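You operate a simulated robot arm through the tools that you are given. There is no shell and no other tool. Be economical: measure what you need, move in short steps, check, and stop when the job is done.

You run a simulated two-armed robot. Do the job below in one go: nothing can be reset, and whatever is moved stays where it is left.

TASK
Put the green ring from the free end of the dark bench on top of the cell there and the grey ring on the gap beside the green stand. Take the blue block on the end of the blue bench and put it away on the top of the steel rack. Take the grey tube from the free end of the dark bench and put it on the top of the wooden boxes. Take the purple-rim top cap from the free end of the dark bench and put it on the weights shelf. Put the 2.0 m white-cap tube from the top of the wooden boxes on the shelf under the extruder and the 0.5 m white-cap tube on the fitting bench top. Open the stone drawer. Do these in any order. Set down upright: grey tube, white-cap tube.

The check looks at the end state, three seconds after you hand in, the way a careful person would. Anything else that was tipped, shoved, dropped, spilled or broken makes it a failure. A push-on lid holds only when it is set on centred and level and pressed home; a screw cap is set on level and turned clockwise until tight.

THE ROBOT
Two 7-joint arms with two-finger parallel grippers on one trunk, on a base that drives. Base frame: it is fixed to the floor where the robot stands at the start and does not move with it; the origin is under the middle of the robot, x ahead of it, y to its left, z up; the surface under the hand at the start is at about z = 900. Lengths are in mm, angles in degrees, forces in N, time in s.
The left shoulder is at the start at [20, 113, 1272], the right one opposite. With the tool pointing down near the work surface each hand reaches from about 220 to 600 mm from the robot's upright axis, wherever it stands, measured 20 degrees to its own side. Places, roughly: blue block [-1250, -2500, 750]; cell (13x13x8 cm) [700, -200, 900]; fitting bench top [3600, -1500, 900]; gap beside the green stand (15x29 cm) [1220, -160, 900]; grey tube [500, 0, 1000]; purple-rim top cap (7x6x2 cm) [500, 300, 900]; ring [500, 0, 1000]; shelf under the extruder (22x76 cm) [2700, -2600, 460]; stone drawer [3700, -1000, 700]; top of the steel rack [1300, -4200, 900]; top of the wooden boxes [800, 1400, 600]; weights shelf [800, -1300, 500]; white-cap tube [750, 1250, 750]. Payload 1.57 kg a hand.
Tool frame (each hand has its own): the origin (TCP) lies between the finger pads and is the grasp point; the fingertips stand 30 mm ahead of it; z points along the fingers, y is the line along which they close. Largest opening 80 mm; finger width 17, thickness 12; the body of the gripper, 40 by 82 mm, starts 80 mm behind the TCP.
Orientation is that of the tool frame in the base frame, as a unit quaternion [x, y, z, w]. With the fingers straight down and closing along the base's y, the tool's x points along the base's -x, its y along +y and its z along -z.

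THE INTERFACE
- The arms move only by the tool move_arm. It takes "left_series", "right_series" or both (then of equal length, played together; a hand with none holds still); each is a list of rows, each a list of 7 numbers: the shift along the tool's x, y, z in units of 250 mm (1.0 is 250 mm), then the turn, a rotation vector about the tool's x, y, z in units of 120 degrees (1.0 is 120 degrees), then the opening, from 0 (shut) to 1 (fully open). In form: [[x, y, z, wx, wy, wz, grip], ...]. A call has 1 to 20 rows; each row is the pose to reach, as a shift and turn from the pose commanded when the call began, along the tool's axes at that moment. A call with a number of a shift or a turn outside -1 to 1 is refused whole. Each row takes 0.2 s and may step no farther than 50 mm and 8.6 degrees from the row before; otherwise, or with a gripper value out of range, the whole call is refused. A pose out of reach is approached as far as the arm can. The call stops where the force on the tool passes 40 N (or 10 N more than at its start, if that is more) or the arm is blocked; 0.2 s more then pass. Each finger travels about 45 mm/s and halts on what it meets, pressing with about 27 N; the grip force reading is that of the motor and also rises with nothing between the fingers. The clock runs only during rows and for 0.2 s after the last one: add rows that repeat a pose to give the fingers time. It gives the time, the measured TCP pose, the force on the tool (base axes), the opening and the grip force at its end, in the units of the frame above (readings bear some noise), with the torque about the TCP (base axes, N m) and any sound that the robot's microphone picked up.
- Cameras (640 x 400 px; columns grow to the right, rows downward): "scene" is now at [93.2, 11.7, 1383.4]; the picture's right is [0.13, -0.99, 0.00], its down [-0.67, -0.09, -0.74] and it looks along [0.73, 0.10, -0.68] (base axes); focal length 259 px, centre (320, 200). "left" rides on the left gripper at [72, 7, -122] in its tool frame; the picture's right is [-0.09, 1.00, 0.00], its down [-0.84, -0.08, -0.54] and it looks along [-0.54, -0.05, 0.84] (tool axes); focal length 238 px, centre (320, 200). "right" rides on the right gripper at [72, -7, -122] in its tool frame; the picture's right is [0.09, 1.00, 0.00], its down [-0.84, 0.08, -0.54] and it looks along [-0.54, 0.05, 0.84] (tool axes); focal length 238 px, centre (320, 200). There is no depth. A picture from a camera that has moved, and an enlarged one, comes with that camera's place and axes in the base frame and with its lens.
- capture(camera): a new picture of that camera. It takes no simulated time.
- move_column(by): slides the trunk up (or, below 0, down) by that many mm; the arms and the scene camera ride with it, the base frame stays. It gives what a move gives, with no picture.
- steer(legs): drives the robot by 1 to 6 legs, each [ahead, left, turn to the left] in mm, mm and degrees, along the robot's own axes; the way and the turn of a leg run together, so that a leg with both is an arc; at most 1500 mm and 180 degrees a leg. The arms and the cameras ride along, it lands a little off, and it stops where it bumps. It gives what a move gives.
- pan_tilt(pan, tilt): turns the head with the scene camera to pan (to the left, within 80 degrees either way) and tilt (down, from -29 to 69), counted from straight ahead of the robot. It gives what a move gives.
- zoom(camera, box): a new picture of the part [left, top, right, bottom] of that camera's present view, enlarged. It takes no simulated time.
- job_done(): hands the job in; it is judged then, once.

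Work in short steps. Places have to be worked out from the pictures, the camera data and where the tool is seen: move nearer, look again, correct. Check each grasp and each placing, and mend what went wrong. You have 217 turns and 212 pictures in all, those below and enlarged ones among them. Open the grippers and draw the arms clear of the work before you hand the job in, unless the task says otherwise.

The tools are called as a command line: name --argument value ..., lists and objects as JSON in quotes. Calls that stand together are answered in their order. move_arm: Moves the arms, as the interface text tells. Its arguments: {"type":"object","properties":{"left_series":{"type":"array","items":{"type":"array","items":{"type":"number"}}},"right_series":{"type":"array","items":{"type":"array","items":{"type":"number"}}}},"required":[]} The other tools are called the same way: move_column (by) slides the trunk up or down; steer (legs) drives the base; pan_tilt (pan, tilt) turns the head that bears the scene camera; capture (camera) takes a picture; zoom (camera, box) takes an enlarged picture of a part of a camera's view; job_done () hands the job in.

At the start:

```text
t: 0.0
left_tcp_pos: [500.9, 235.5, 1149.7]
left_ee_rot: [-0.001, 1.0, 0.001, 0.0]
left_ft_force: [1.2, -0.3, 0.1]
left_moment: [0.0, 0.01, 0.0]
left_width: 79.8
left_finger_force: 0.1
right_tcp_pos: [451.7, -199.6, 1181.0]
right_ee_rot: [0.0, 1.0, 0.0, 0.0]
right_ft_force: [0.7, 0.7, -1.1]
right_moment: [0.02, 0.02, 0.02]
right_width: 79.9
right_finger_force: 0.1
trunk travel left (down, up): [-325.0, 245.0]
robot x, y, heading: [-0.6, 0.9, -0.1]
head pan, tilt: [7.7, 42.5]
```

scene: 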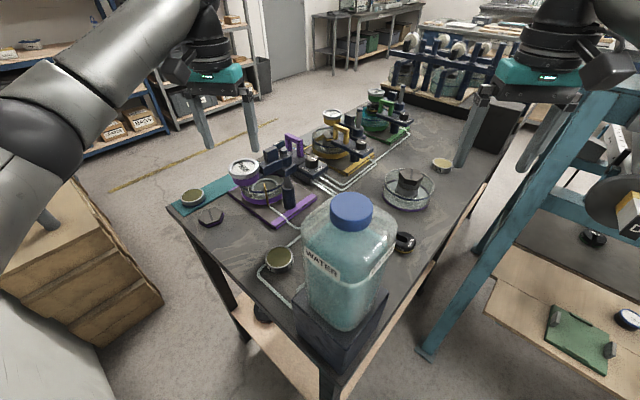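
right: 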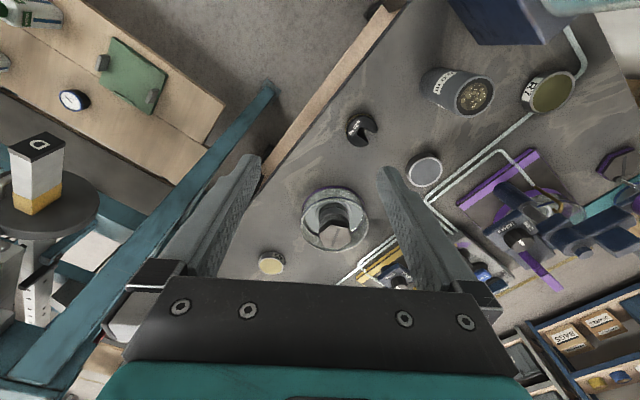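
left: 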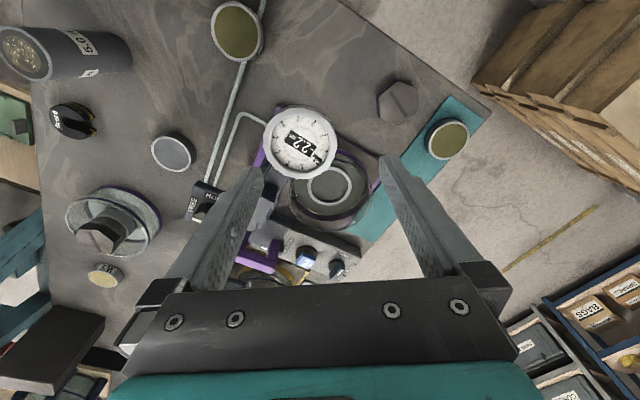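

I'll start by looking closer at the bench from the scene camera and the hand cameras.

zoom --camera "scene" --box '[160, 80, 460, 280]'

zoom --camera "right" --box '[240, 0, 640, 280]'

zoom --camera "left" --box '[0, 0, 500, 300]'

```text
2.00 times, centred on (310, 180) of scene
camera zoom: at [93.2, 11.7, 1383.4], right [0.13, -0.99, 0.0], down [-0.67, -0.09, -0.74], along [0.73, 0.1, -0.68], focal length 518 px, centre (340, 240)
```

zoom: 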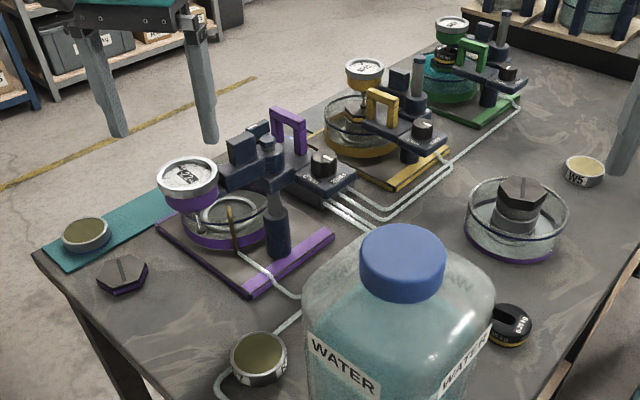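

```text
1.43 times, centred on (440, 140) of right
camera zoom: at [379.0, -206.9, 1303.0], right [-0.09, 1.0, 0.0], down [0.84, 0.08, 0.54], along [0.54, 0.05, -0.84], focal length 340 px, centre (149, 286)
```

zoom: 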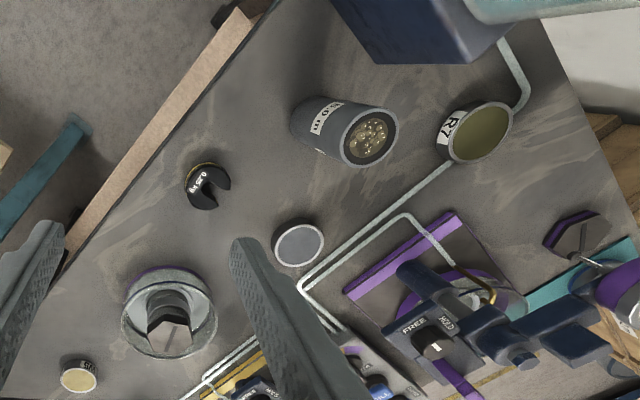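

```text
1.28 times, centred on (250, 150) of left
camera zoom: at [427.8, 242.9, 1271.2], right [0.09, 1.0, 0.0], down [0.84, -0.08, 0.54], along [0.54, -0.05, -0.84], focal length 305 px, centre (410, 264)
```

zoom: 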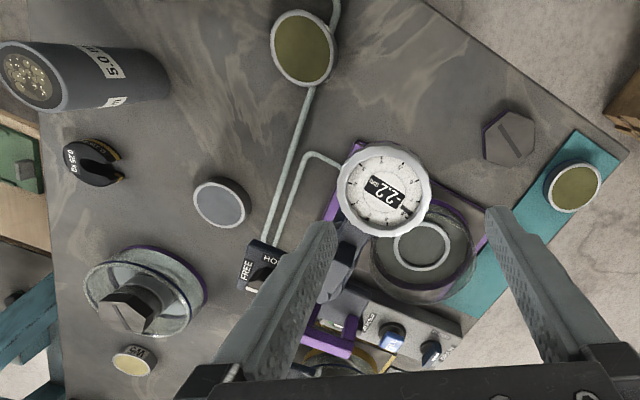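

The bench holds a grey 5.0 m tube near (411,-5), an olive ring R7 near (404,146), another olive disc on the teal strip near (560,422), a grey one near (541,7) and the purple-rim cap near (504,347). I zoom in on the rings to tell them apart.

zoom --camera "left" --box '[380, 60, 520, 180]'

zoom --camera "right" --box '[380, 40, 620, 200]'

zoom --camera "scene" --box '[160, 160, 300, 290]'

zoom --camera "scene" --box '[320, 60, 500, 180]'

```text
3.33 times, centred on (450, 120) of left
camera zoom: at [427.8, 242.9, 1271.2], right [0.09, 1.0, 0.0], down [0.84, -0.08, 0.54], along [0.54, -0.05, -0.84], focal length 794 px, centre (-113, 467)
```

zoom: 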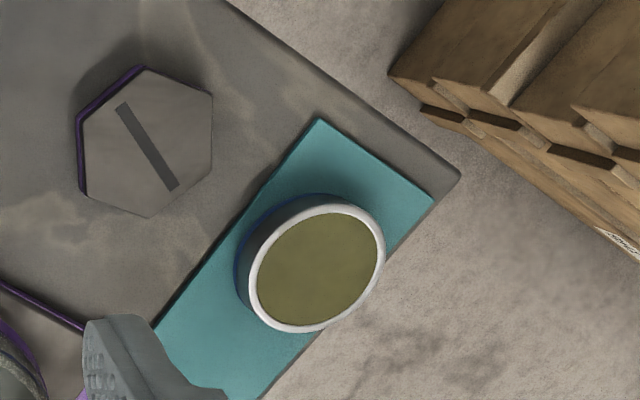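

```text
2.50 times, centred on (500, 120) of right
camera zoom: at [379.0, -206.9, 1303.0], right [-0.09, 1.0, 0.0], down [0.84, 0.08, 0.54], along [0.54, 0.05, -0.84], focal length 596 px, centre (-130, 400)
```

zoom: 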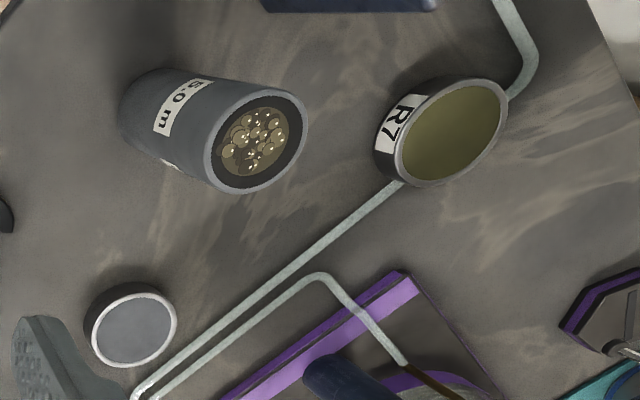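

```text
3.08 times, centred on (230, 225) of scene
camera zoom: at [93.2, 11.7, 1383.4], right [0.13, -0.99, 0.0], down [-0.67, -0.09, -0.74], along [0.73, 0.1, -0.68], focal length 797 px, centre (597, 123)
```

zoom: 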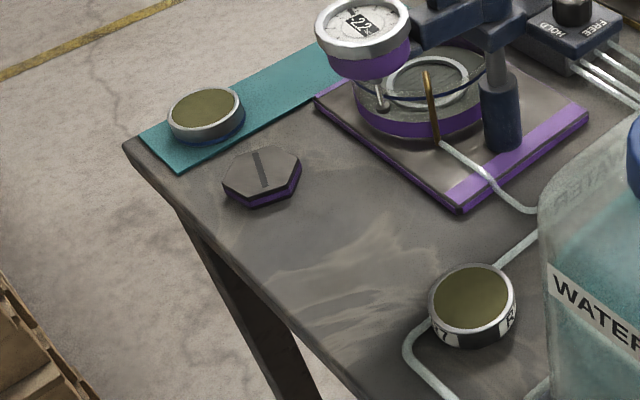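

```text
3.33 times, centred on (410, 120) of scene
camera zoom: at [93.2, 11.7, 1383.4], right [0.13, -0.99, 0.0], down [-0.67, -0.09, -0.74], along [0.73, 0.1, -0.68], focal length 864 px, centre (20, 467)
```

zoom: 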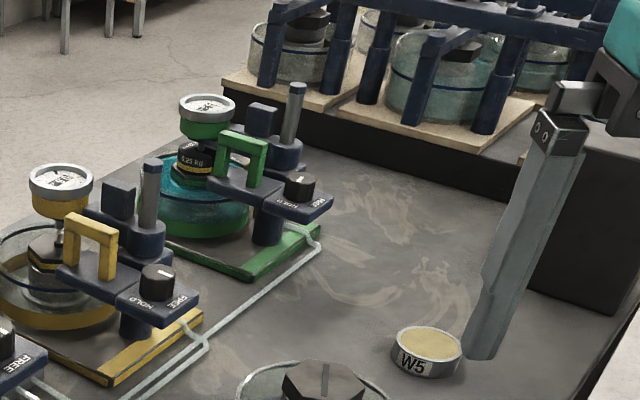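

Two olive discs exist: R7, tall and labelled, and one on the teal strip. I move the left hand over toward the teal strip for a close look.

move_arm --left_series '[[0.02, 0.17, 0.0, 0, 0, 0, 1], [0.04, 0.34, 0.0, 0, 0, 0, 1], [0.06, 0.51, 0.1, 0, 0, 0, 1], [0.1, 0.66, 0.25, 0, 0, 0, 1], [0.1, 0.66, 0.25, 0, 0, 0, 1]]'

capture --camera "left"

zoom --camera "right" --box '[400, 100, 460, 200]'

```text
refused: row 4 steps farther than a row can; nothing moved
```

```text
201 pictures are left
camera left: at [427.8, 242.9, 1271.2], right [0.09, 1.0, 0.0], down [0.84, -0.08, 0.54], along [0.54, -0.05, -0.84], focal length 238 px, centre (320, 200)
```

left: 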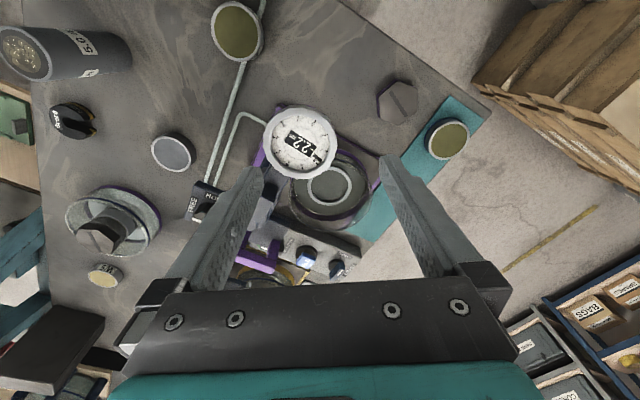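

```text
4.00 times, centred on (430, 150) of right
camera zoom: at [379.0, -206.9, 1303.0], right [-0.09, 1.0, 0.0], down [0.84, 0.08, 0.54], along [0.54, 0.05, -0.84], focal length 953 px, centre (-120, 400)
```

zoom: 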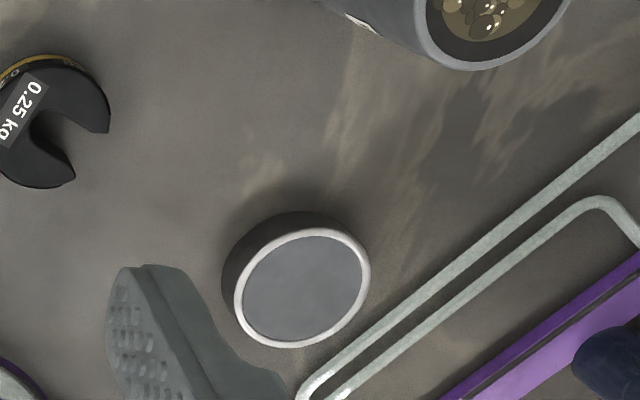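

A row stepped too far; I split it finer.

move_arm --left_series '[[0.02, 0.17, 0.0, 0, 0, 0, 1], [0.04, 0.34, 0.0, 0, 0, 0, 1], [0.06, 0.51, 0.05, 0, 0, 0, 1], [0.1, 0.62, 0.15, 0, 0, 0, 1], [0.1, 0.66, 0.25, 0, 0, 0, 1], [0.1, 0.66, 0.25, 0, 0, 0, 1]]'

capture --camera "left"

```text
t: 1.4
left_tcp_pos: [474.4, 400.9, 1088.6]
left_ee_rot: [-0.001, 1.0, 0.0, 0.0]
left_ft_force: [-0.4, -0.4, 0.3]
left_moment: [0.0, 0.02, -0.03]
left_width: 79.7
left_finger_force: 0.0
right_tcp_pos: [450.4, -200.1, 1181.2]
right_ee_rot: [0.0, 1.0, 0.0, 0.0]
right_ft_force: [0.9, 1.2, -0.4]
right_moment: [0.02, -0.02, 0.0]
right_width: 80.0
right_finger_force: 0.0
trunk travel left (down, up): [-325.0, 245.0]
robot x, y, heading: [-1.7, -3.1, 0.1]
head pan, tilt: [7.7, 42.5]
```

```text
199 pictures are left
camera left: at [401.1, 408.0, 1210.0], right [0.09, 1.0, 0.0], down [0.84, -0.08, 0.54], along [0.54, -0.05, -0.84], focal length 238 px, centre (320, 200)
```

left: 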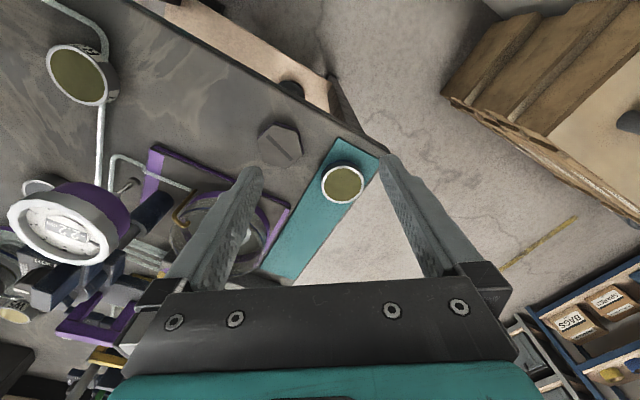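

I look closer at the teal-strip ring and R7.

zoom --camera "left" --box '[300, 140, 400, 220]'

zoom --camera "left" --box '[20, 20, 160, 130]'

```text
5.00 times, centred on (350, 180) of left
camera zoom: at [401.1, 408.0, 1210.0], right [0.09, 1.0, 0.0], down [0.84, -0.08, 0.54], along [0.54, -0.05, -0.84], focal length 1192 px, centre (170, 300)
```

zoom: 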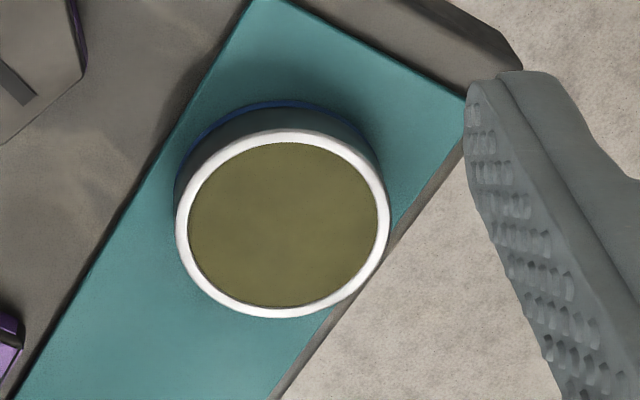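

```text
3.64 times, centred on (90, 75) of left
camera zoom: at [401.1, 408.0, 1210.0], right [0.09, 1.0, 0.0], down [0.84, -0.08, 0.54], along [0.54, -0.05, -0.84], focal length 867 px, centre (1156, 654)
```

zoom: 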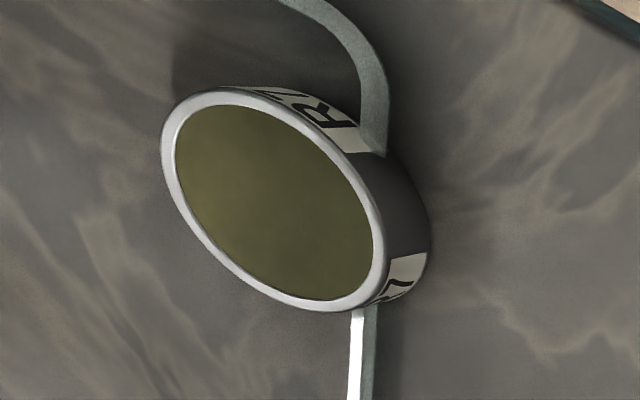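

I lower the right hand's view toward the grey ring and R7 for side detail, keeping it high over everything.

move_arm --right_series '[[0.1, 0.1, 0.1, 0, 0, 0, 1], [0.16, 0.2, 0.2, 0, 0, 0, 1], [0.2, 0.35, 0.2, 0, 0, 0, 1], [0.2, 0.5, 0.2, 0, 0, 0, 1], [0.2, 0.5, 0.2, 0, 0, 0, 1]]'

capture --camera "right"

```text
t: 2.6
left_tcp_pos: [474.2, 401.3, 1088.3]
left_ee_rot: [-0.001, 1.0, 0.0, 0.0]
left_ft_force: [1.0, 0.7, -0.3]
left_moment: [0.01, 0.03, 0.02]
left_width: 80.1
left_finger_force: 0.1
right_tcp_pos: [401.0, -76.9, 1127.3]
right_ee_rot: [0.0, 1.0, 0.0, 0.0]
right_ft_force: [-0.2, -0.2, 0.8]
right_moment: [-0.01, 0.03, 0.03]
right_width: 79.9
right_finger_force: 0.0
trunk travel left (down, up): [-325.0, 245.0]
robot x, y, heading: [-0.1, -0.5, 0.1]
head pan, tilt: [7.7, 42.5]
```

```text
196 pictures are left
camera right: at [329.5, -84.8, 1250.1], right [-0.09, 1.0, 0.0], down [0.84, 0.08, 0.54], along [0.54, 0.05, -0.84], focal length 238 px, centre (320, 200)
```

right: 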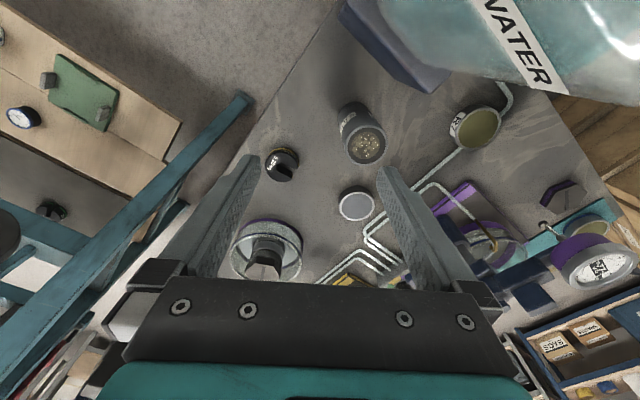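

The tube's top centre triangulates to about (410,-27,1016) and it stands 116 tall, close to the carboy. I now survey the surroundings with the head.

pan_tilt --pan -45 --tilt 35

capture --camera "scene"

pan_tilt --pan -15 --tilt 15

capture --camera "scene"

pan_tilt --pan 60 --tilt 35

capture --camera "scene"

```text
t: 3.8
left_tcp_pos: [474.5, 400.7, 1088.6]
left_ee_rot: [-0.001, 1.0, 0.0, 0.0]
left_ft_force: [0.4, -0.8, 0.4]
left_moment: [-0.02, 0.01, -0.02]
left_width: 80.1
left_finger_force: 0.2
right_tcp_pos: [401.1, -77.8, 1128.7]
right_ee_rot: [0.001, 1.0, -0.001, 0.001]
right_ft_force: [-0.4, 0.5, 0.0]
right_moment: [-0.01, -0.01, 0.02]
right_width: 79.8
right_finger_force: 0.0
trunk travel left (down, up): [-325.0, 245.0]
robot x, y, heading: [2.1, -0.9, 0.1]
head pan, tilt: [-45.0, 35.0]
```

```text
195 pictures are left
camera scene: at [73.0, -61.7, 1394.6], right [-0.71, -0.71, 0.0], down [-0.41, 0.41, -0.82], along [0.58, -0.58, -0.57], focal length 259 px, centre (320, 200)
```

scene: 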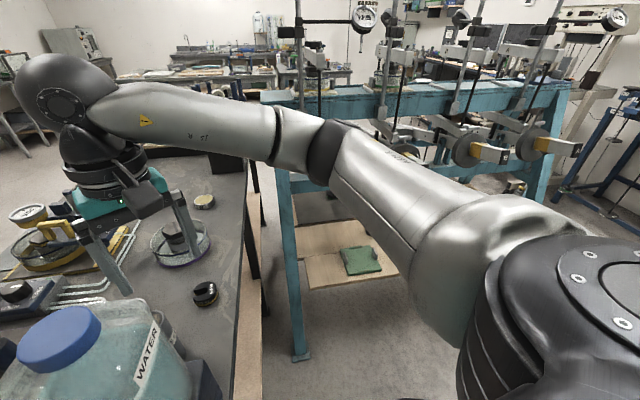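

```text
t: 4.8
left_tcp_pos: [474.4, 401.0, 1088.3]
left_ee_rot: [-0.001, 1.0, 0.0, 0.0]
left_ft_force: [-0.3, 1.0, 0.6]
left_moment: [-0.03, -0.03, -0.03]
left_width: 80.0
left_finger_force: 0.1
right_tcp_pos: [400.5, -77.9, 1128.4]
right_ee_rot: [0.0, 1.0, 0.0, 0.0]
right_ft_force: [-0.8, 0.5, 0.0]
right_moment: [-0.03, 0.0, 0.0]
right_width: 80.0
right_finger_force: 0.0
trunk travel left (down, up): [-325.0, 245.0]
robot x, y, heading: [-0.2, 4.7, 0.0]
head pan, tilt: [-15.0, 15.0]
```

```text
194 pictures are left
camera scene: at [100.9, -23.8, 1426.5], right [-0.26, -0.97, 0.0], down [-0.25, 0.07, -0.97], along [0.93, -0.25, -0.26], focal length 259 px, centre (320, 200)
```

scene: 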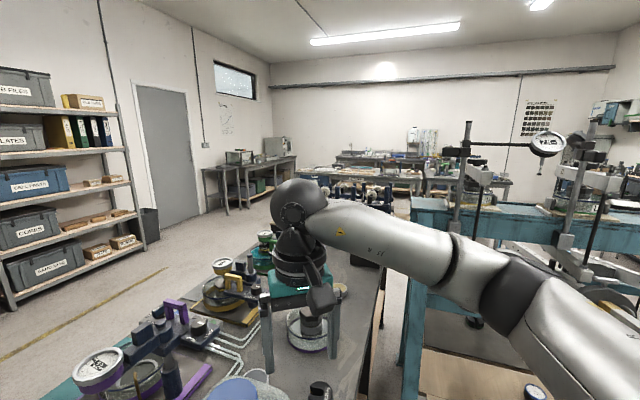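

```text
t: 6.2
left_tcp_pos: [474.9, 400.3, 1088.2]
left_ee_rot: [-0.001, 1.0, -0.001, 0.0]
left_ft_force: [-0.1, 0.8, -0.8]
left_moment: [-0.01, 0.01, -0.03]
left_width: 79.9
left_finger_force: 0.1
right_tcp_pos: [401.9, -77.1, 1128.5]
right_ee_rot: [-0.001, 1.0, 0.0, 0.0]
right_ft_force: [0.1, 0.3, 0.9]
right_moment: [0.02, 0.02, 0.0]
right_width: 79.9
right_finger_force: 0.0
trunk travel left (down, up): [-325.0, 245.0]
robot x, y, heading: [1.7, 2.8, -0.0]
head pan, tilt: [60.0, 35.0]
```

```text
193 pictures are left
camera scene: at [54.8, 76.7, 1394.6], right [0.87, -0.5, 0.0], down [-0.29, -0.5, -0.82], along [0.41, 0.71, -0.57], focal length 259 px, centre (320, 200)
```

scene: 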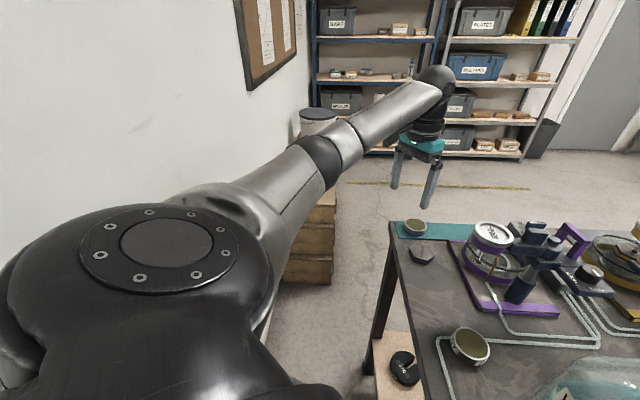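

The bench is yawed about -33°, with an open aisle on its left. I zoom on the two olive rings from this angle and look at everything at the free end.

zoom --camera "scene" --box '[390, 210, 450, 250]'

zoom --camera "scene" --box '[430, 310, 510, 370]'

zoom --camera "right" --box '[330, 100, 430, 230]'

```text
10.00 times, centred on (420, 230) of scene
camera zoom: at [54.8, 76.7, 1394.6], right [0.87, -0.5, 0.0], down [-0.29, -0.5, -0.82], along [0.41, 0.71, -0.57], focal length 2592 px, centre (-680, -100)
```

zoom: 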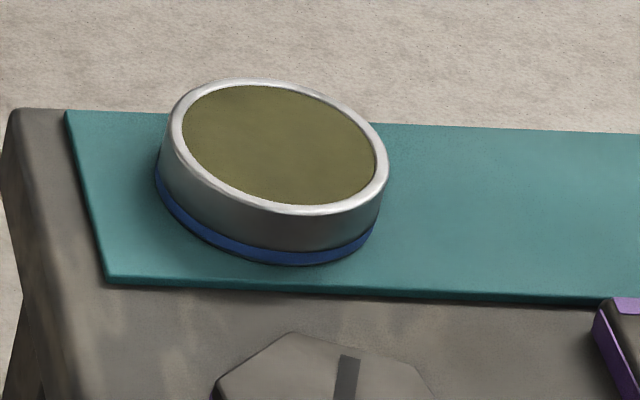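

```text
6.67 times, centred on (470, 340) of scene
camera zoom: at [54.8, 76.7, 1394.6], right [0.87, -0.5, 0.0], down [-0.29, -0.5, -0.82], along [0.41, 0.71, -0.57], focal length 1728 px, centre (-680, -733)
```

zoom: 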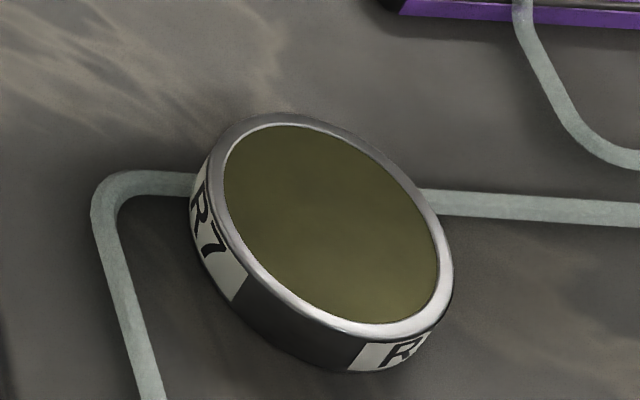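

```text
3.08 times, centred on (380, 165) of right
camera zoom: at [329.7, -84.7, 1250.2], right [-0.09, 1.0, 0.0], down [0.84, 0.08, 0.54], along [0.54, 0.05, -0.84], focal length 733 px, centre (135, 308)
```

zoom: 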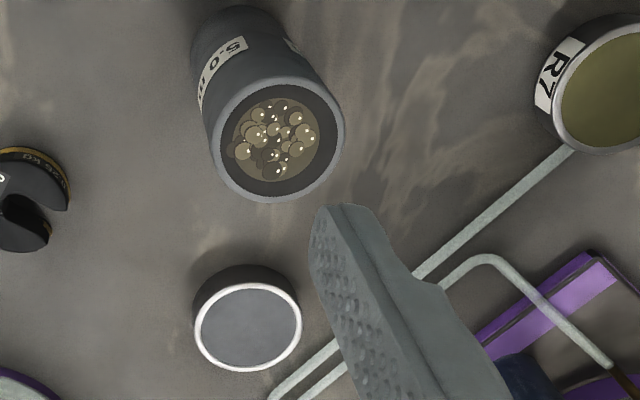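

The teal-strip ring has a blue base line and no label; R7 is labelled like the tin W5. I need the grey ring's side wall to see which kind is "ring", so I bring the right camera closer.

move_arm --right_series '[[-0.15, -0.05, 0.0, 0, 0, 0, 1], [-0.3, -0.08, 0.05, 0, 0, 0, 1], [-0.32, -0.08, 0.2, 0, 0, 0, 1], [-0.32, -0.08, 0.3, 0, 0, 0, 1], [-0.32, -0.08, 0.3, 0, 0, 0, 1]]'

capture --camera "right"

```text
t: 7.4
left_tcp_pos: [474.6, 400.7, 1088.6]
left_ee_rot: [-0.001, 1.0, 0.0, 0.0]
left_ft_force: [-0.4, 0.7, -0.8]
left_moment: [-0.03, 0.0, 0.01]
left_width: 80.0
left_finger_force: 0.1
right_tcp_pos: [478.1, -94.0, 1055.7]
right_ee_rot: [0.0, 1.0, 0.0, 0.0]
right_ft_force: [-0.9, 0.1, -0.4]
right_moment: [0.0, -0.02, 0.01]
right_width: 80.0
right_finger_force: 0.1
trunk travel left (down, up): [-325.0, 245.0]
robot x, y, heading: [-0.3, -3.5, -0.1]
head pan, tilt: [60.0, 35.0]
```

```text
189 pictures are left
camera right: at [406.5, -100.8, 1177.2], right [-0.09, 1.0, 0.0], down [0.84, 0.08, 0.54], along [0.54, 0.05, -0.84], focal length 238 px, centre (320, 200)
```

right: 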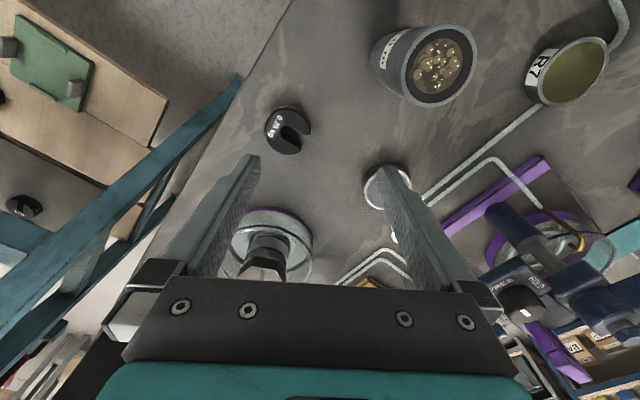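

zoom --camera "right" --box '[350, 150, 420, 215]'

zoom --camera "right" --box '[500, 20, 640, 130]'

```text
6.15 times, centred on (385, 182) of right
camera zoom: at [406.5, -100.8, 1177.2], right [-0.09, 1.0, 0.0], down [0.84, 0.08, 0.54], along [0.54, 0.05, -0.84], focal length 1467 px, centre (-80, 308)
```

zoom: 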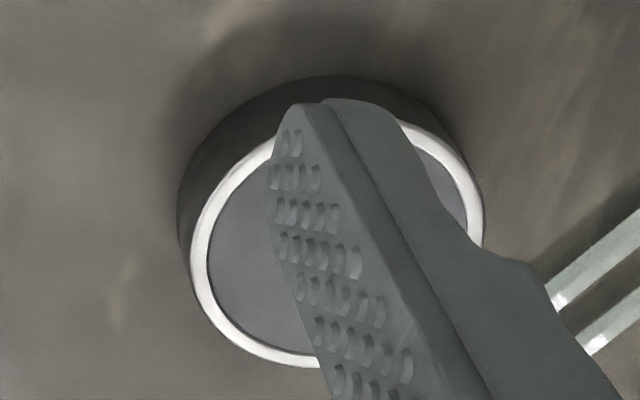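

```text
3.64 times, centred on (570, 75) of right
camera zoom: at [406.5, -100.8, 1177.2], right [-0.09, 1.0, 0.0], down [0.84, 0.08, 0.54], along [0.54, 0.05, -0.84], focal length 867 px, centre (-589, 654)
```

zoom: 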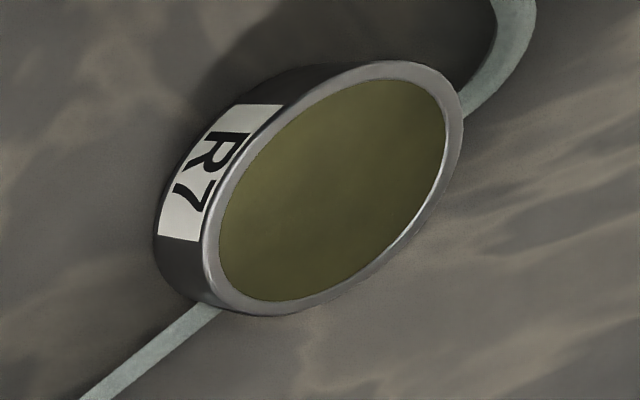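

The grey ring is plain with a bright rim. I compare W5's build to R7's.

pan_tilt --pan -10 --tilt 40

capture --camera "scene"

```text
t: 8.8
left_tcp_pos: [474.8, 401.7, 1088.5]
left_ee_rot: [-0.001, 1.0, 0.0, 0.0]
left_ft_force: [-0.8, -0.9, 0.3]
left_moment: [0.0, -0.02, 0.02]
left_width: 79.7
left_finger_force: 0.0
right_tcp_pos: [478.5, -93.3, 1056.2]
right_ee_rot: [0.0, 1.0, 0.0, 0.0]
right_ft_force: [-1.0, -0.5, 0.0]
right_moment: [-0.01, -0.01, 0.02]
right_width: 79.8
right_finger_force: 0.1
trunk travel left (down, up): [-325.0, 245.0]
robot x, y, heading: [-1.8, 2.5, 0.0]
head pan, tilt: [-10.0, 40.0]
```

```text
186 pictures are left
camera scene: at [94.4, -14.2, 1387.0], right [-0.17, -0.98, 0.0], down [-0.63, 0.11, -0.77], along [0.75, -0.13, -0.64], focal length 259 px, centre (320, 200)
```

scene: 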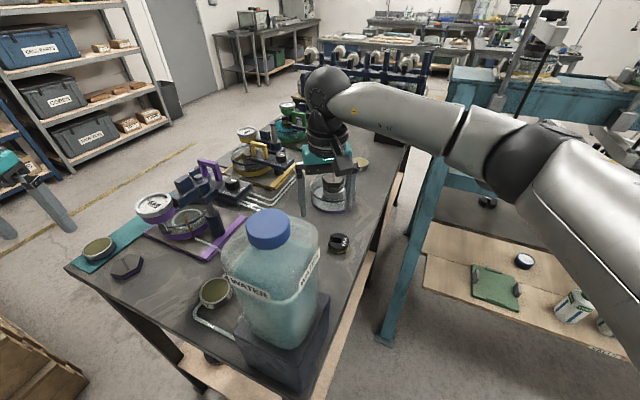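

I move the right hand forward over the cell to view W5 and the cell's top.

move_arm --right_series '[[0, -0.1, -0.15, 0, 0, 0, 1], [-0.1, -0.2, -0.28, 0, 0, 0, 1], [-0.25, -0.3, -0.28, 0, 0, 0, 1], [-0.4, -0.4, -0.28, 0, 0, 0, 1], [-0.44, -0.44, -0.28, 0, 0, 0, 1]]'

capture --camera "right"

capture --camera "scene"

```text
t: 10.0
left_tcp_pos: [474.2, 399.2, 1088.5]
left_ee_rot: [0.0, 1.0, 0.001, 0.0]
left_ft_force: [-0.4, -0.1, 0.3]
left_moment: [0.03, 0.0, -0.02]
left_width: 80.3
left_finger_force: 0.1
right_tcp_pos: [577.1, -195.9, 1127.8]
right_ee_rot: [0.0, 1.0, 0.0, 0.002]
right_ft_force: [0.0, -0.1, -0.2]
right_moment: [0.0, 0.02, 0.01]
right_width: 80.2
right_finger_force: 0.1
right hand out of reach, approached as far as the arm can: row 5
trunk travel left (down, up): [-325.0, 245.0]
robot x, y, heading: [1.7, -1.3, 0.2]
head pan, tilt: [-10.0, 40.0]
```

```text
185 pictures are left
camera right: at [506.1, -203.3, 1249.4], right [-0.09, 1.0, 0.0], down [0.84, 0.08, 0.54], along [0.54, 0.05, -0.84], focal length 238 px, centre (320, 200)
```

right: 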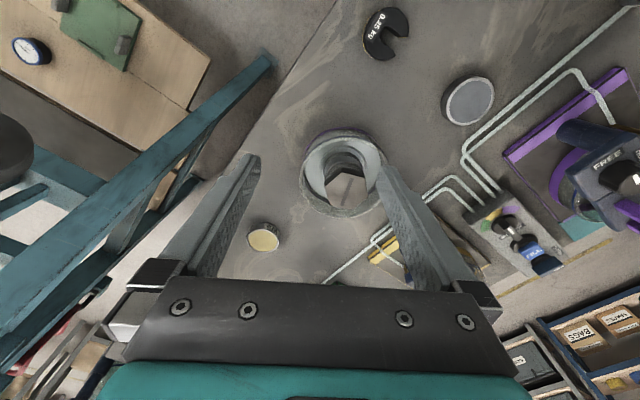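

```text
184 pictures are left
camera scene: at [94.1, -16.5, 1387.0], right [-0.17, -0.98, 0.0], down [-0.63, 0.11, -0.77], along [0.75, -0.13, -0.64], focal length 259 px, centre (320, 200)
```

scene: 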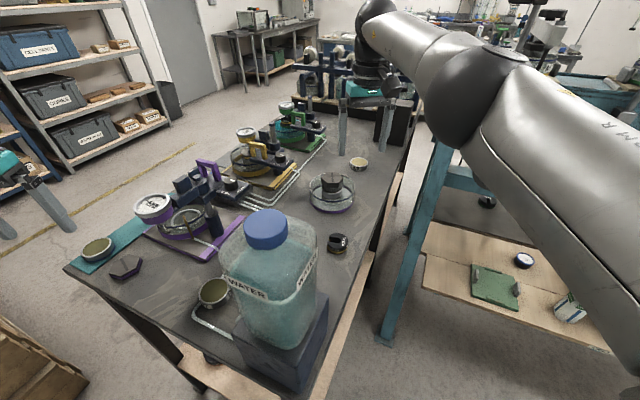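

zoom --camera "right" --box '[235, 210, 295, 260]'

zoom --camera "right" --box '[290, 60, 510, 220]'

zoom --camera "scene" --box '[290, 140, 390, 220]'

```text
8.00 times, centred on (265, 235) of right
camera zoom: at [506.1, -203.3, 1249.4], right [-0.09, 1.0, 0.0], down [0.84, 0.08, 0.54], along [0.54, 0.05, -0.84], focal length 1907 px, centre (760, -80)
```

zoom: 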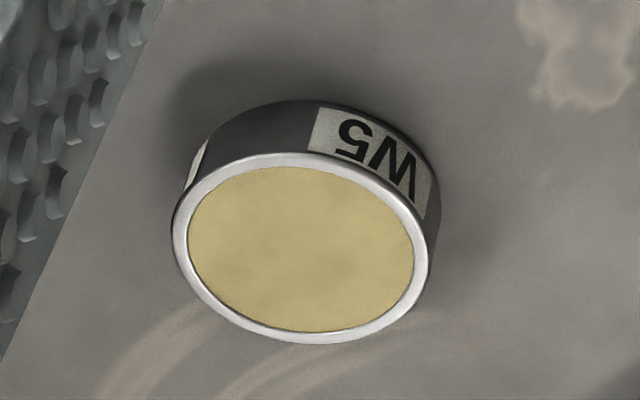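

```text
2.50 times, centred on (400, 140) of right
camera zoom: at [506.1, -203.3, 1249.4], right [-0.09, 1.0, 0.0], down [0.84, 0.08, 0.54], along [0.54, 0.05, -0.84], focal length 596 px, centre (120, 350)
```

zoom: 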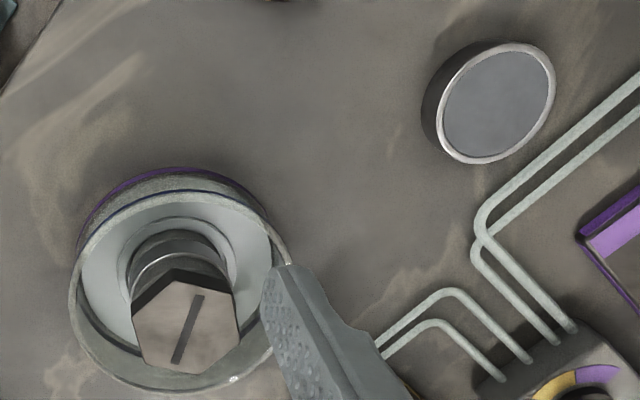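

```text
5.00 times, centred on (340, 180) of scene
camera zoom: at [94.1, -16.5, 1387.0], right [-0.17, -0.98, 0.0], down [-0.63, 0.11, -0.77], along [0.75, -0.13, -0.64], focal length 1296 px, centre (220, 300)
```

zoom: 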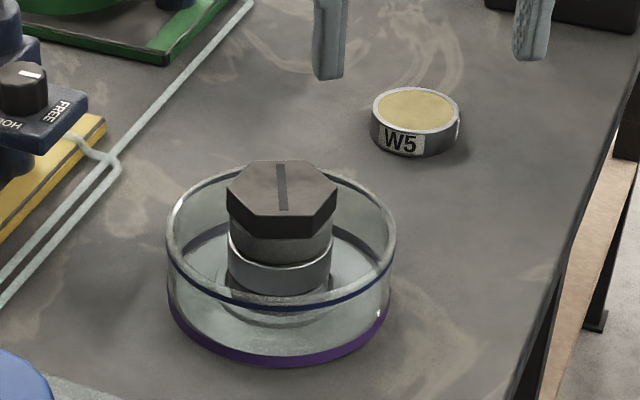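

R7 and W5 are the same labelled kind. I judge R7, lying directly on the free end, to be the green ring, because the one on the mat is a blue-rim one. R7 is at about (405,143), top 919. I retract the right hand and bring the left one over R7.

move_arm --left_series '[[0.04, -0.18, 0, 0, 0, 0, 1], [0.08, -0.36, 0, 0, 0, 0, 1], [0.14, -0.54, 0, 0, 0, 0, 1], [0.2, -0.72, 0, 0, 0, 0, 1], [0.26, -0.9, 0, 0, 0, 0, 1], [0.28, -0.98, 0.1, 0, 0, 0, 1], [0.28, -0.98, 0.2, 0, 0, 0, 1], [0.28, -0.98, 0.2, 0, 0, 0, 1]]' --right_series '[[0.1, -0.05, -0.1, 0, 0, 0, 1], [0.25, -0.1, -0.2, 0, 0, 0, 1], [0.4, -0.15, -0.3, 0, 0, 0, 1], [0.55, -0.2, -0.36, 0, 0, 0, 1], [0.7, -0.25, -0.36, 0, 0, 0, 1], [0.8, -0.3, -0.36, 0, 0, 0, 1], [0.8, -0.3, -0.36, 0, 0, 0, 1], [0.8, -0.3, -0.36, 0, 0, 0, 1]]'

capture --camera "left"

```text
t: 11.8
left_tcp_pos: [402.5, 154.7, 1037.0]
left_ee_rot: [-0.001, 1.0, 0.0, 0.001]
left_ft_force: [0.1, -1.0, -0.4]
left_moment: [0.0, -0.01, -0.03]
left_width: 80.0
left_finger_force: 0.0
right_tcp_pos: [379.2, -270.6, 1216.2]
right_ee_rot: [0.0, 1.0, -0.001, 0.0]
right_ft_force: [-0.3, 0.7, -0.4]
right_moment: [0.03, 0.05, -0.03]
right_width: 80.0
right_finger_force: 0.1
trunk travel left (down, up): [-325.0, 245.0]
robot x, y, heading: [1.4, -4.1, 0.0]
head pan, tilt: [-10.0, 40.0]
```

```text
180 pictures are left
camera left: at [329.3, 161.9, 1158.6], right [0.09, 1.0, 0.0], down [0.84, -0.08, 0.54], along [0.54, -0.05, -0.84], focal length 238 px, centre (320, 200)
```

left: 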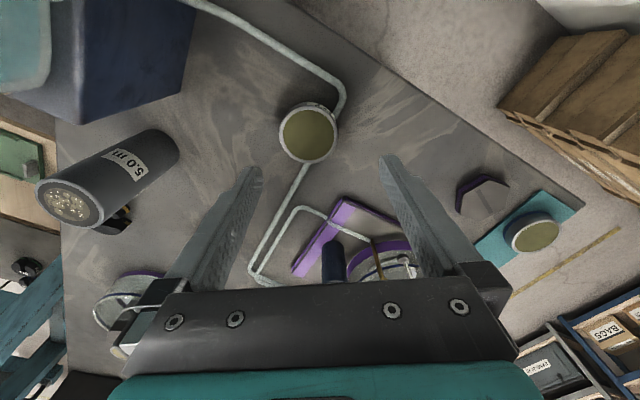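

R7 refines to (404,142), 61 wide. I descend over it to TCP z≈934.

move_arm --left_series '[[-0.006, -0.052, 0.05, 0, 0, 0, 1], [-0.006, -0.052, 0.2, 0, 0, 0, 1], [-0.006, -0.052, 0.32, 0, 0, 0, 1], [-0.006, -0.052, 0.412, 0, 0, 0, 1], [-0.006, -0.052, 0.412, 0, 0, 0, 1]]'

capture --camera "left"

```text
t: 13.0
left_tcp_pos: [406.4, 144.3, 933.9]
left_ee_rot: [0.001, 1.0, 0.0, 0.0]
left_ft_force: [0.6, -0.1, 0.0]
left_moment: [0.0, 0.01, 0.02]
left_width: 80.3
left_finger_force: 0.0
right_tcp_pos: [378.7, -269.0, 1216.6]
right_ee_rot: [0.0, 1.0, 0.0, 0.0]
right_ft_force: [0.4, -0.2, -0.3]
right_moment: [-0.04, 0.02, 0.01]
right_width: 80.2
right_finger_force: 0.0
trunk travel left (down, up): [-325.0, 245.0]
robot x, y, heading: [1.4, 2.2, 0.1]
head pan, tilt: [-10.0, 40.0]
```

```text
179 pictures are left
camera left: at [332.3, 150.9, 1055.4], right [0.09, 1.0, 0.0], down [0.84, -0.08, 0.54], along [0.54, -0.05, -0.84], focal length 238 px, centre (320, 200)
```

left: 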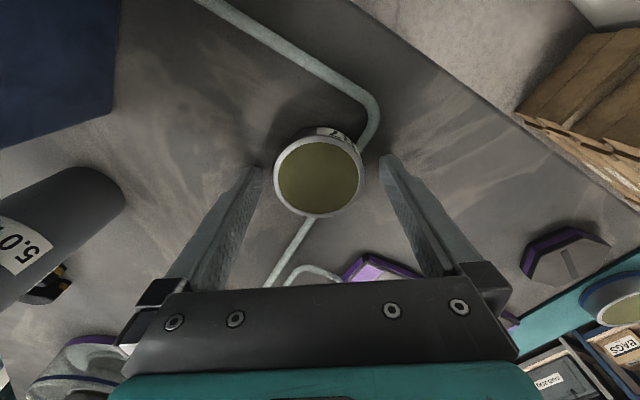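

The ring is centred between the fingers; I close and lift.

move_arm --left_series '[[0.008, 0, 0, 0, 0, 0, 0.5], [0.008, 0, 0, 0, 0, 0, 0.5], [0.008, 0, 0, 0, 0, 0, 0.5], [0.008, 0, 0, 0, 0, 0, 0.5], [0.008, 0, -0.1, 0, 0, 0, 0.5], [0.008, 0, -0.3, 0, 0, 0, 0.5], [0.008, 0, -0.5, 0, 0, 0, 0.5], [0.008, 0, -0.65, 0, 0, 0, 0.5], [0.008, 0, -0.65, 0, 0, 0, 0.5]]'

capture --camera "left"

```text
t: 15.0
left_tcp_pos: [403.8, 145.7, 1096.5]
left_ee_rot: [0.0, 1.0, 0.0, -0.001]
left_ft_force: [-0.1, -0.6, -2.4]
left_moment: [-0.01, 0.0, 0.03]
left_width: 58.7
left_finger_force: 27.2
right_tcp_pos: [380.2, -269.7, 1216.2]
right_ee_rot: [-0.002, 1.0, 0.001, -0.001]
right_ft_force: [0.9, -0.5, -0.3]
right_moment: [0.01, 0.0, -0.02]
right_width: 79.9
right_finger_force: 0.1
trunk travel left (down, up): [-325.0, 245.0]
robot x, y, heading: [-4.7, 2.4, 0.0]
head pan, tilt: [-10.0, 40.0]
```

```text
178 pictures are left
camera left: at [330.6, 153.2, 1217.7], right [0.09, 1.0, 0.0], down [0.84, -0.08, 0.54], along [0.54, -0.05, -0.84], focal length 238 px, centre (320, 200)
```

left: 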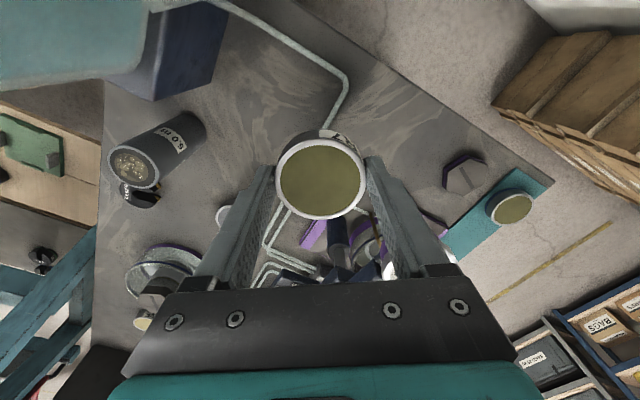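

R7 is held (58.7 mm). I lift and tuck the left hand, then drive left so that the right hand faces the purple-rim cap.

move_arm --left_series '[[0.0, 0.05, -0.15, 0, 0, 0, 0.5], [0.05, 0.1, -0.3, 0, 0, 0, 0.5], [0.1, 0.2, -0.42, 0, 0, 0, 0.5], [0.18, 0.3, -0.5, 0, 0, 0, 0.5], [0.2, 0.36, -0.54, 0, 0, 0, 0.5], [0.2, 0.36, -0.54, 0, 0, 0, 0.5]]'

steer --legs '[[0, 420, 0], [80, 0, 0]]'

capture --camera "right"

```text
t: 16.4
left_tcp_pos: [354.9, 235.6, 1231.4]
left_ee_rot: [0.0, 1.0, -0.001, 0.0]
left_ft_force: [0.9, 0.1, -1.2]
left_moment: [0.0, 0.04, -0.02]
left_width: 58.6
left_finger_force: 27.4
right_tcp_pos: [379.1, -269.2, 1215.8]
right_ee_rot: [0.0, 1.0, 0.0, 0.0]
right_ft_force: [-0.1, -0.4, -0.5]
right_moment: [-0.02, -0.01, 0.01]
right_width: 80.1
right_finger_force: 0.1
trunk travel left (down, up): [-325.0, 245.0]
robot x, y, heading: [1.8, -0.9, -0.1]
head pan, tilt: [-10.0, 40.0]
```

```text
t: 18.8
left_tcp_pos: [420.1, 566.2, 1232.4]
left_ee_rot: [0.004, 1.0, 0.0, -0.001]
left_ft_force: [1.3, -0.2, -2.4]
left_moment: [0.02, -0.02, 0.0]
left_width: 58.5
left_finger_force: 27.2
right_tcp_pos: [441.8, 59.4, 1216.3]
right_ee_rot: [0.004, 1.0, 0.0, -0.001]
right_ft_force: [0.3, 0.2, -0.5]
right_moment: [-0.01, 0.0, 0.0]
right_width: 80.3
right_finger_force: 0.0
trunk travel left (down, up): [-325.0, 245.0]
robot x, y, heading: [66.0, 331.7, -0.3]
head pan, tilt: [-10.0, 40.0]
stopped in leg 1: the robot was blocked; the commanded pose is now the measured one
```

```text
177 pictures are left
camera right: at [370.1, 53.3, 1338.0], right [-0.08, 1.0, 0.0], down [0.84, 0.07, 0.54], along [0.54, 0.05, -0.84], focal length 238 px, centre (320, 200)
```

right: 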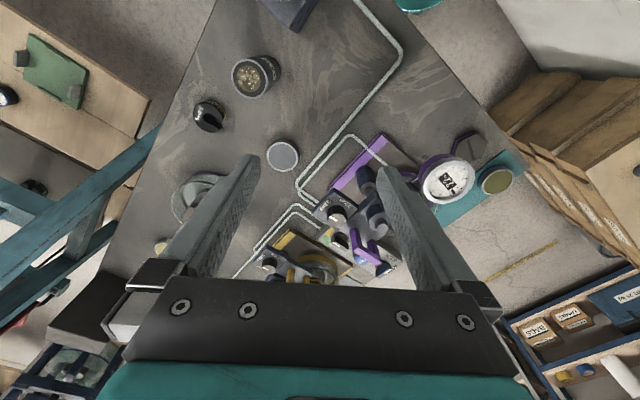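

The drive was blocked at (66,332). I look left and down to see what is there.

pan_tilt --pan 75 --tilt 45

capture --camera "scene"

capture --camera "left"

```text
t: 20.3
left_tcp_pos: [421.1, 564.2, 1232.5]
left_ee_rot: [0.003, 1.0, 0.001, 0.0]
left_ft_force: [-0.2, 0.8, -1.3]
left_moment: [0.0, 0.03, -0.02]
left_width: 58.6
left_finger_force: 26.8
right_tcp_pos: [440.4, 58.2, 1217.2]
right_ee_rot: [0.004, 1.0, 0.0, 0.0]
right_ft_force: [0.7, 0.3, 0.4]
right_moment: [-0.02, -0.02, 0.0]
right_width: 80.1
right_finger_force: 0.1
trunk travel left (down, up): [-325.0, 245.0]
robot x, y, heading: [62.0, 330.7, -0.4]
head pan, tilt: [75.0, 45.0]
```

```text
176 pictures are left
camera scene: at [95.9, 410.5, 1379.8], right [0.96, -0.27, 0.0], down [-0.19, -0.68, -0.71], along [0.19, 0.68, -0.71], focal length 259 px, centre (320, 200)
```

scene: 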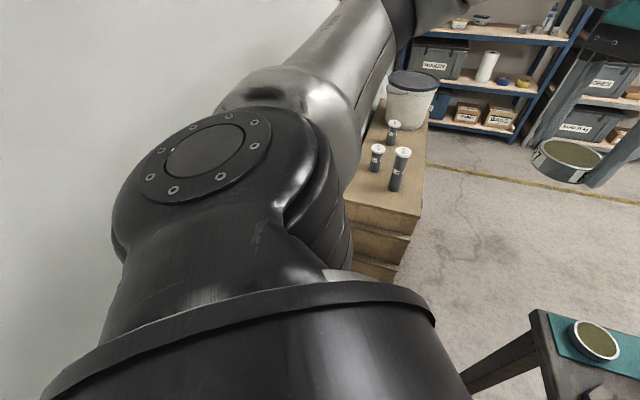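

```text
175 pictures are left
camera left: at [346.9, 572.1, 1353.9], right [0.1, 1.0, 0.0], down [0.84, -0.08, 0.54], along [0.54, -0.05, -0.84], focal length 238 px, centre (320, 200)
```

left: 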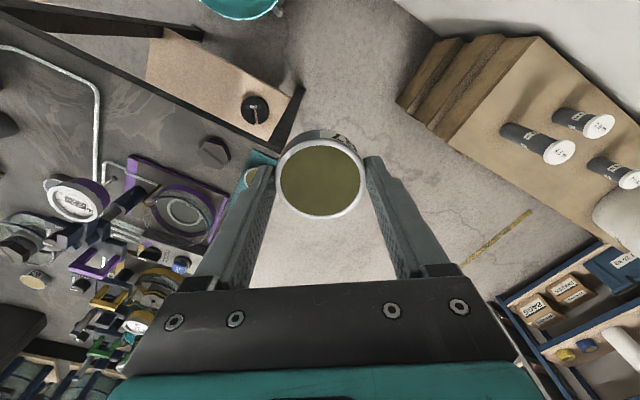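

A wall is on the left, so I stay here; the cap at (504,347) is within the right hand's reach. I move the right hand over it.

move_arm --right_series '[[-0.04, 0.18, 0, 0, 0, 0, 1], [-0.08, 0.36, 0, 0, 0, 0, 1], [-0.12, 0.54, 0, 0, 0, 0, 1], [-0.16, 0.72, 0, 0, 0, 0, 1], [-0.18, 0.88, 0.08, 0, 0, 0, 1], [-0.18, 0.98, 0.2, 0, 0, 0, 1], [-0.18, 0.98, 0.34, 0, 0, 0, 1], [-0.18, 0.98, 0.34, 0, 0, 0, 1]]'

capture --camera "right"

```text
t: 22.1
left_tcp_pos: [420.5, 564.7, 1231.9]
left_ee_rot: [0.003, 1.0, 0.0, 0.0]
left_ft_force: [0.0, 0.0, -1.8]
left_moment: [-0.01, -0.02, 0.01]
left_width: 58.7
left_finger_force: 27.0
right_tcp_pos: [488.9, 306.4, 1130.1]
right_ee_rot: [0.004, 1.0, 0.0, 0.0]
right_ft_force: [-0.6, -0.1, 0.1]
right_moment: [0.04, -0.02, 0.0]
right_width: 80.1
right_finger_force: 0.0
trunk travel left (down, up): [-325.0, 245.0]
robot x, y, heading: [61.8, 333.0, -0.4]
head pan, tilt: [75.0, 45.0]
```

```text
174 pictures are left
camera right: at [416.9, 299.8, 1252.2], right [-0.08, 1.0, 0.0], down [0.84, 0.07, 0.54], along [0.54, 0.05, -0.84], focal length 238 px, centre (320, 200)
```

right: 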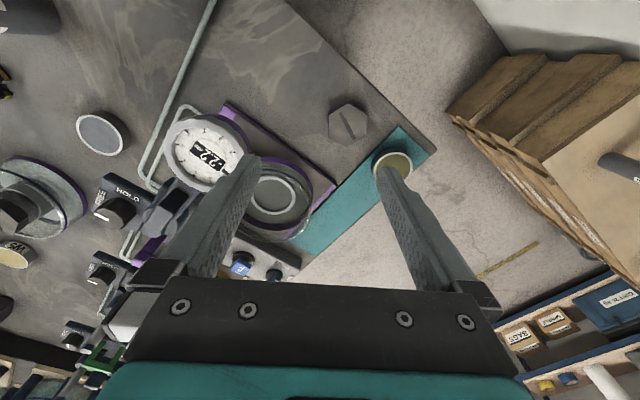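

The cap is at (500,347). I go down to 60 mm above and check.

move_arm --right_series '[[-0.044, 0.163, 0.05, 0, 0, 0, 1], [-0.044, 0.163, 0.22, 0, 0, 0, 1], [-0.044, 0.163, 0.4, 0, 0, 0, 1], [-0.044, 0.163, 0.56, 0, 0, 0, 1], [-0.044, 0.163, 0.56, 0, 0, 0, 1]]'

capture --camera "right"

```text
t: 23.3
left_tcp_pos: [420.6, 564.3, 1232.5]
left_ee_rot: [0.003, 1.0, 0.0, 0.0]
left_ft_force: [-0.2, 0.2, -2.3]
left_moment: [0.0, -0.02, 0.0]
left_width: 58.6
left_finger_force: 26.8
right_tcp_pos: [499.8, 345.5, 990.3]
right_ee_rot: [0.003, 1.0, -0.001, 0.001]
right_ft_force: [-0.3, 0.4, -0.3]
right_moment: [0.01, 0.0, 0.01]
right_width: 80.0
right_finger_force: 0.1
trunk travel left (down, up): [-325.0, 245.0]
robot x, y, heading: [67.7, 330.5, -0.5]
head pan, tilt: [75.0, 45.0]
```

```text
173 pictures are left
camera right: at [427.7, 339.1, 1111.8], right [-0.08, 1.0, 0.0], down [0.84, 0.07, 0.54], along [0.54, 0.05, -0.84], focal length 238 px, centre (320, 200)
```

right: 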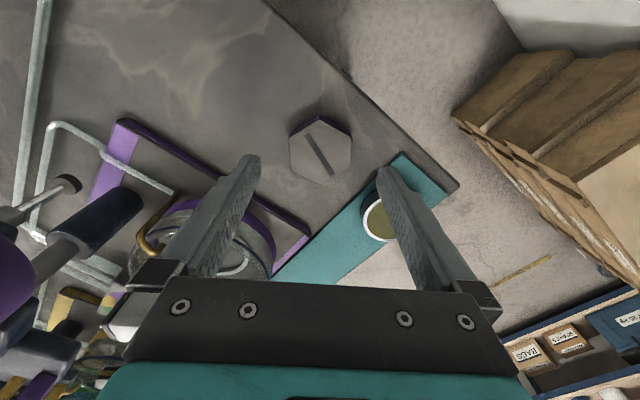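

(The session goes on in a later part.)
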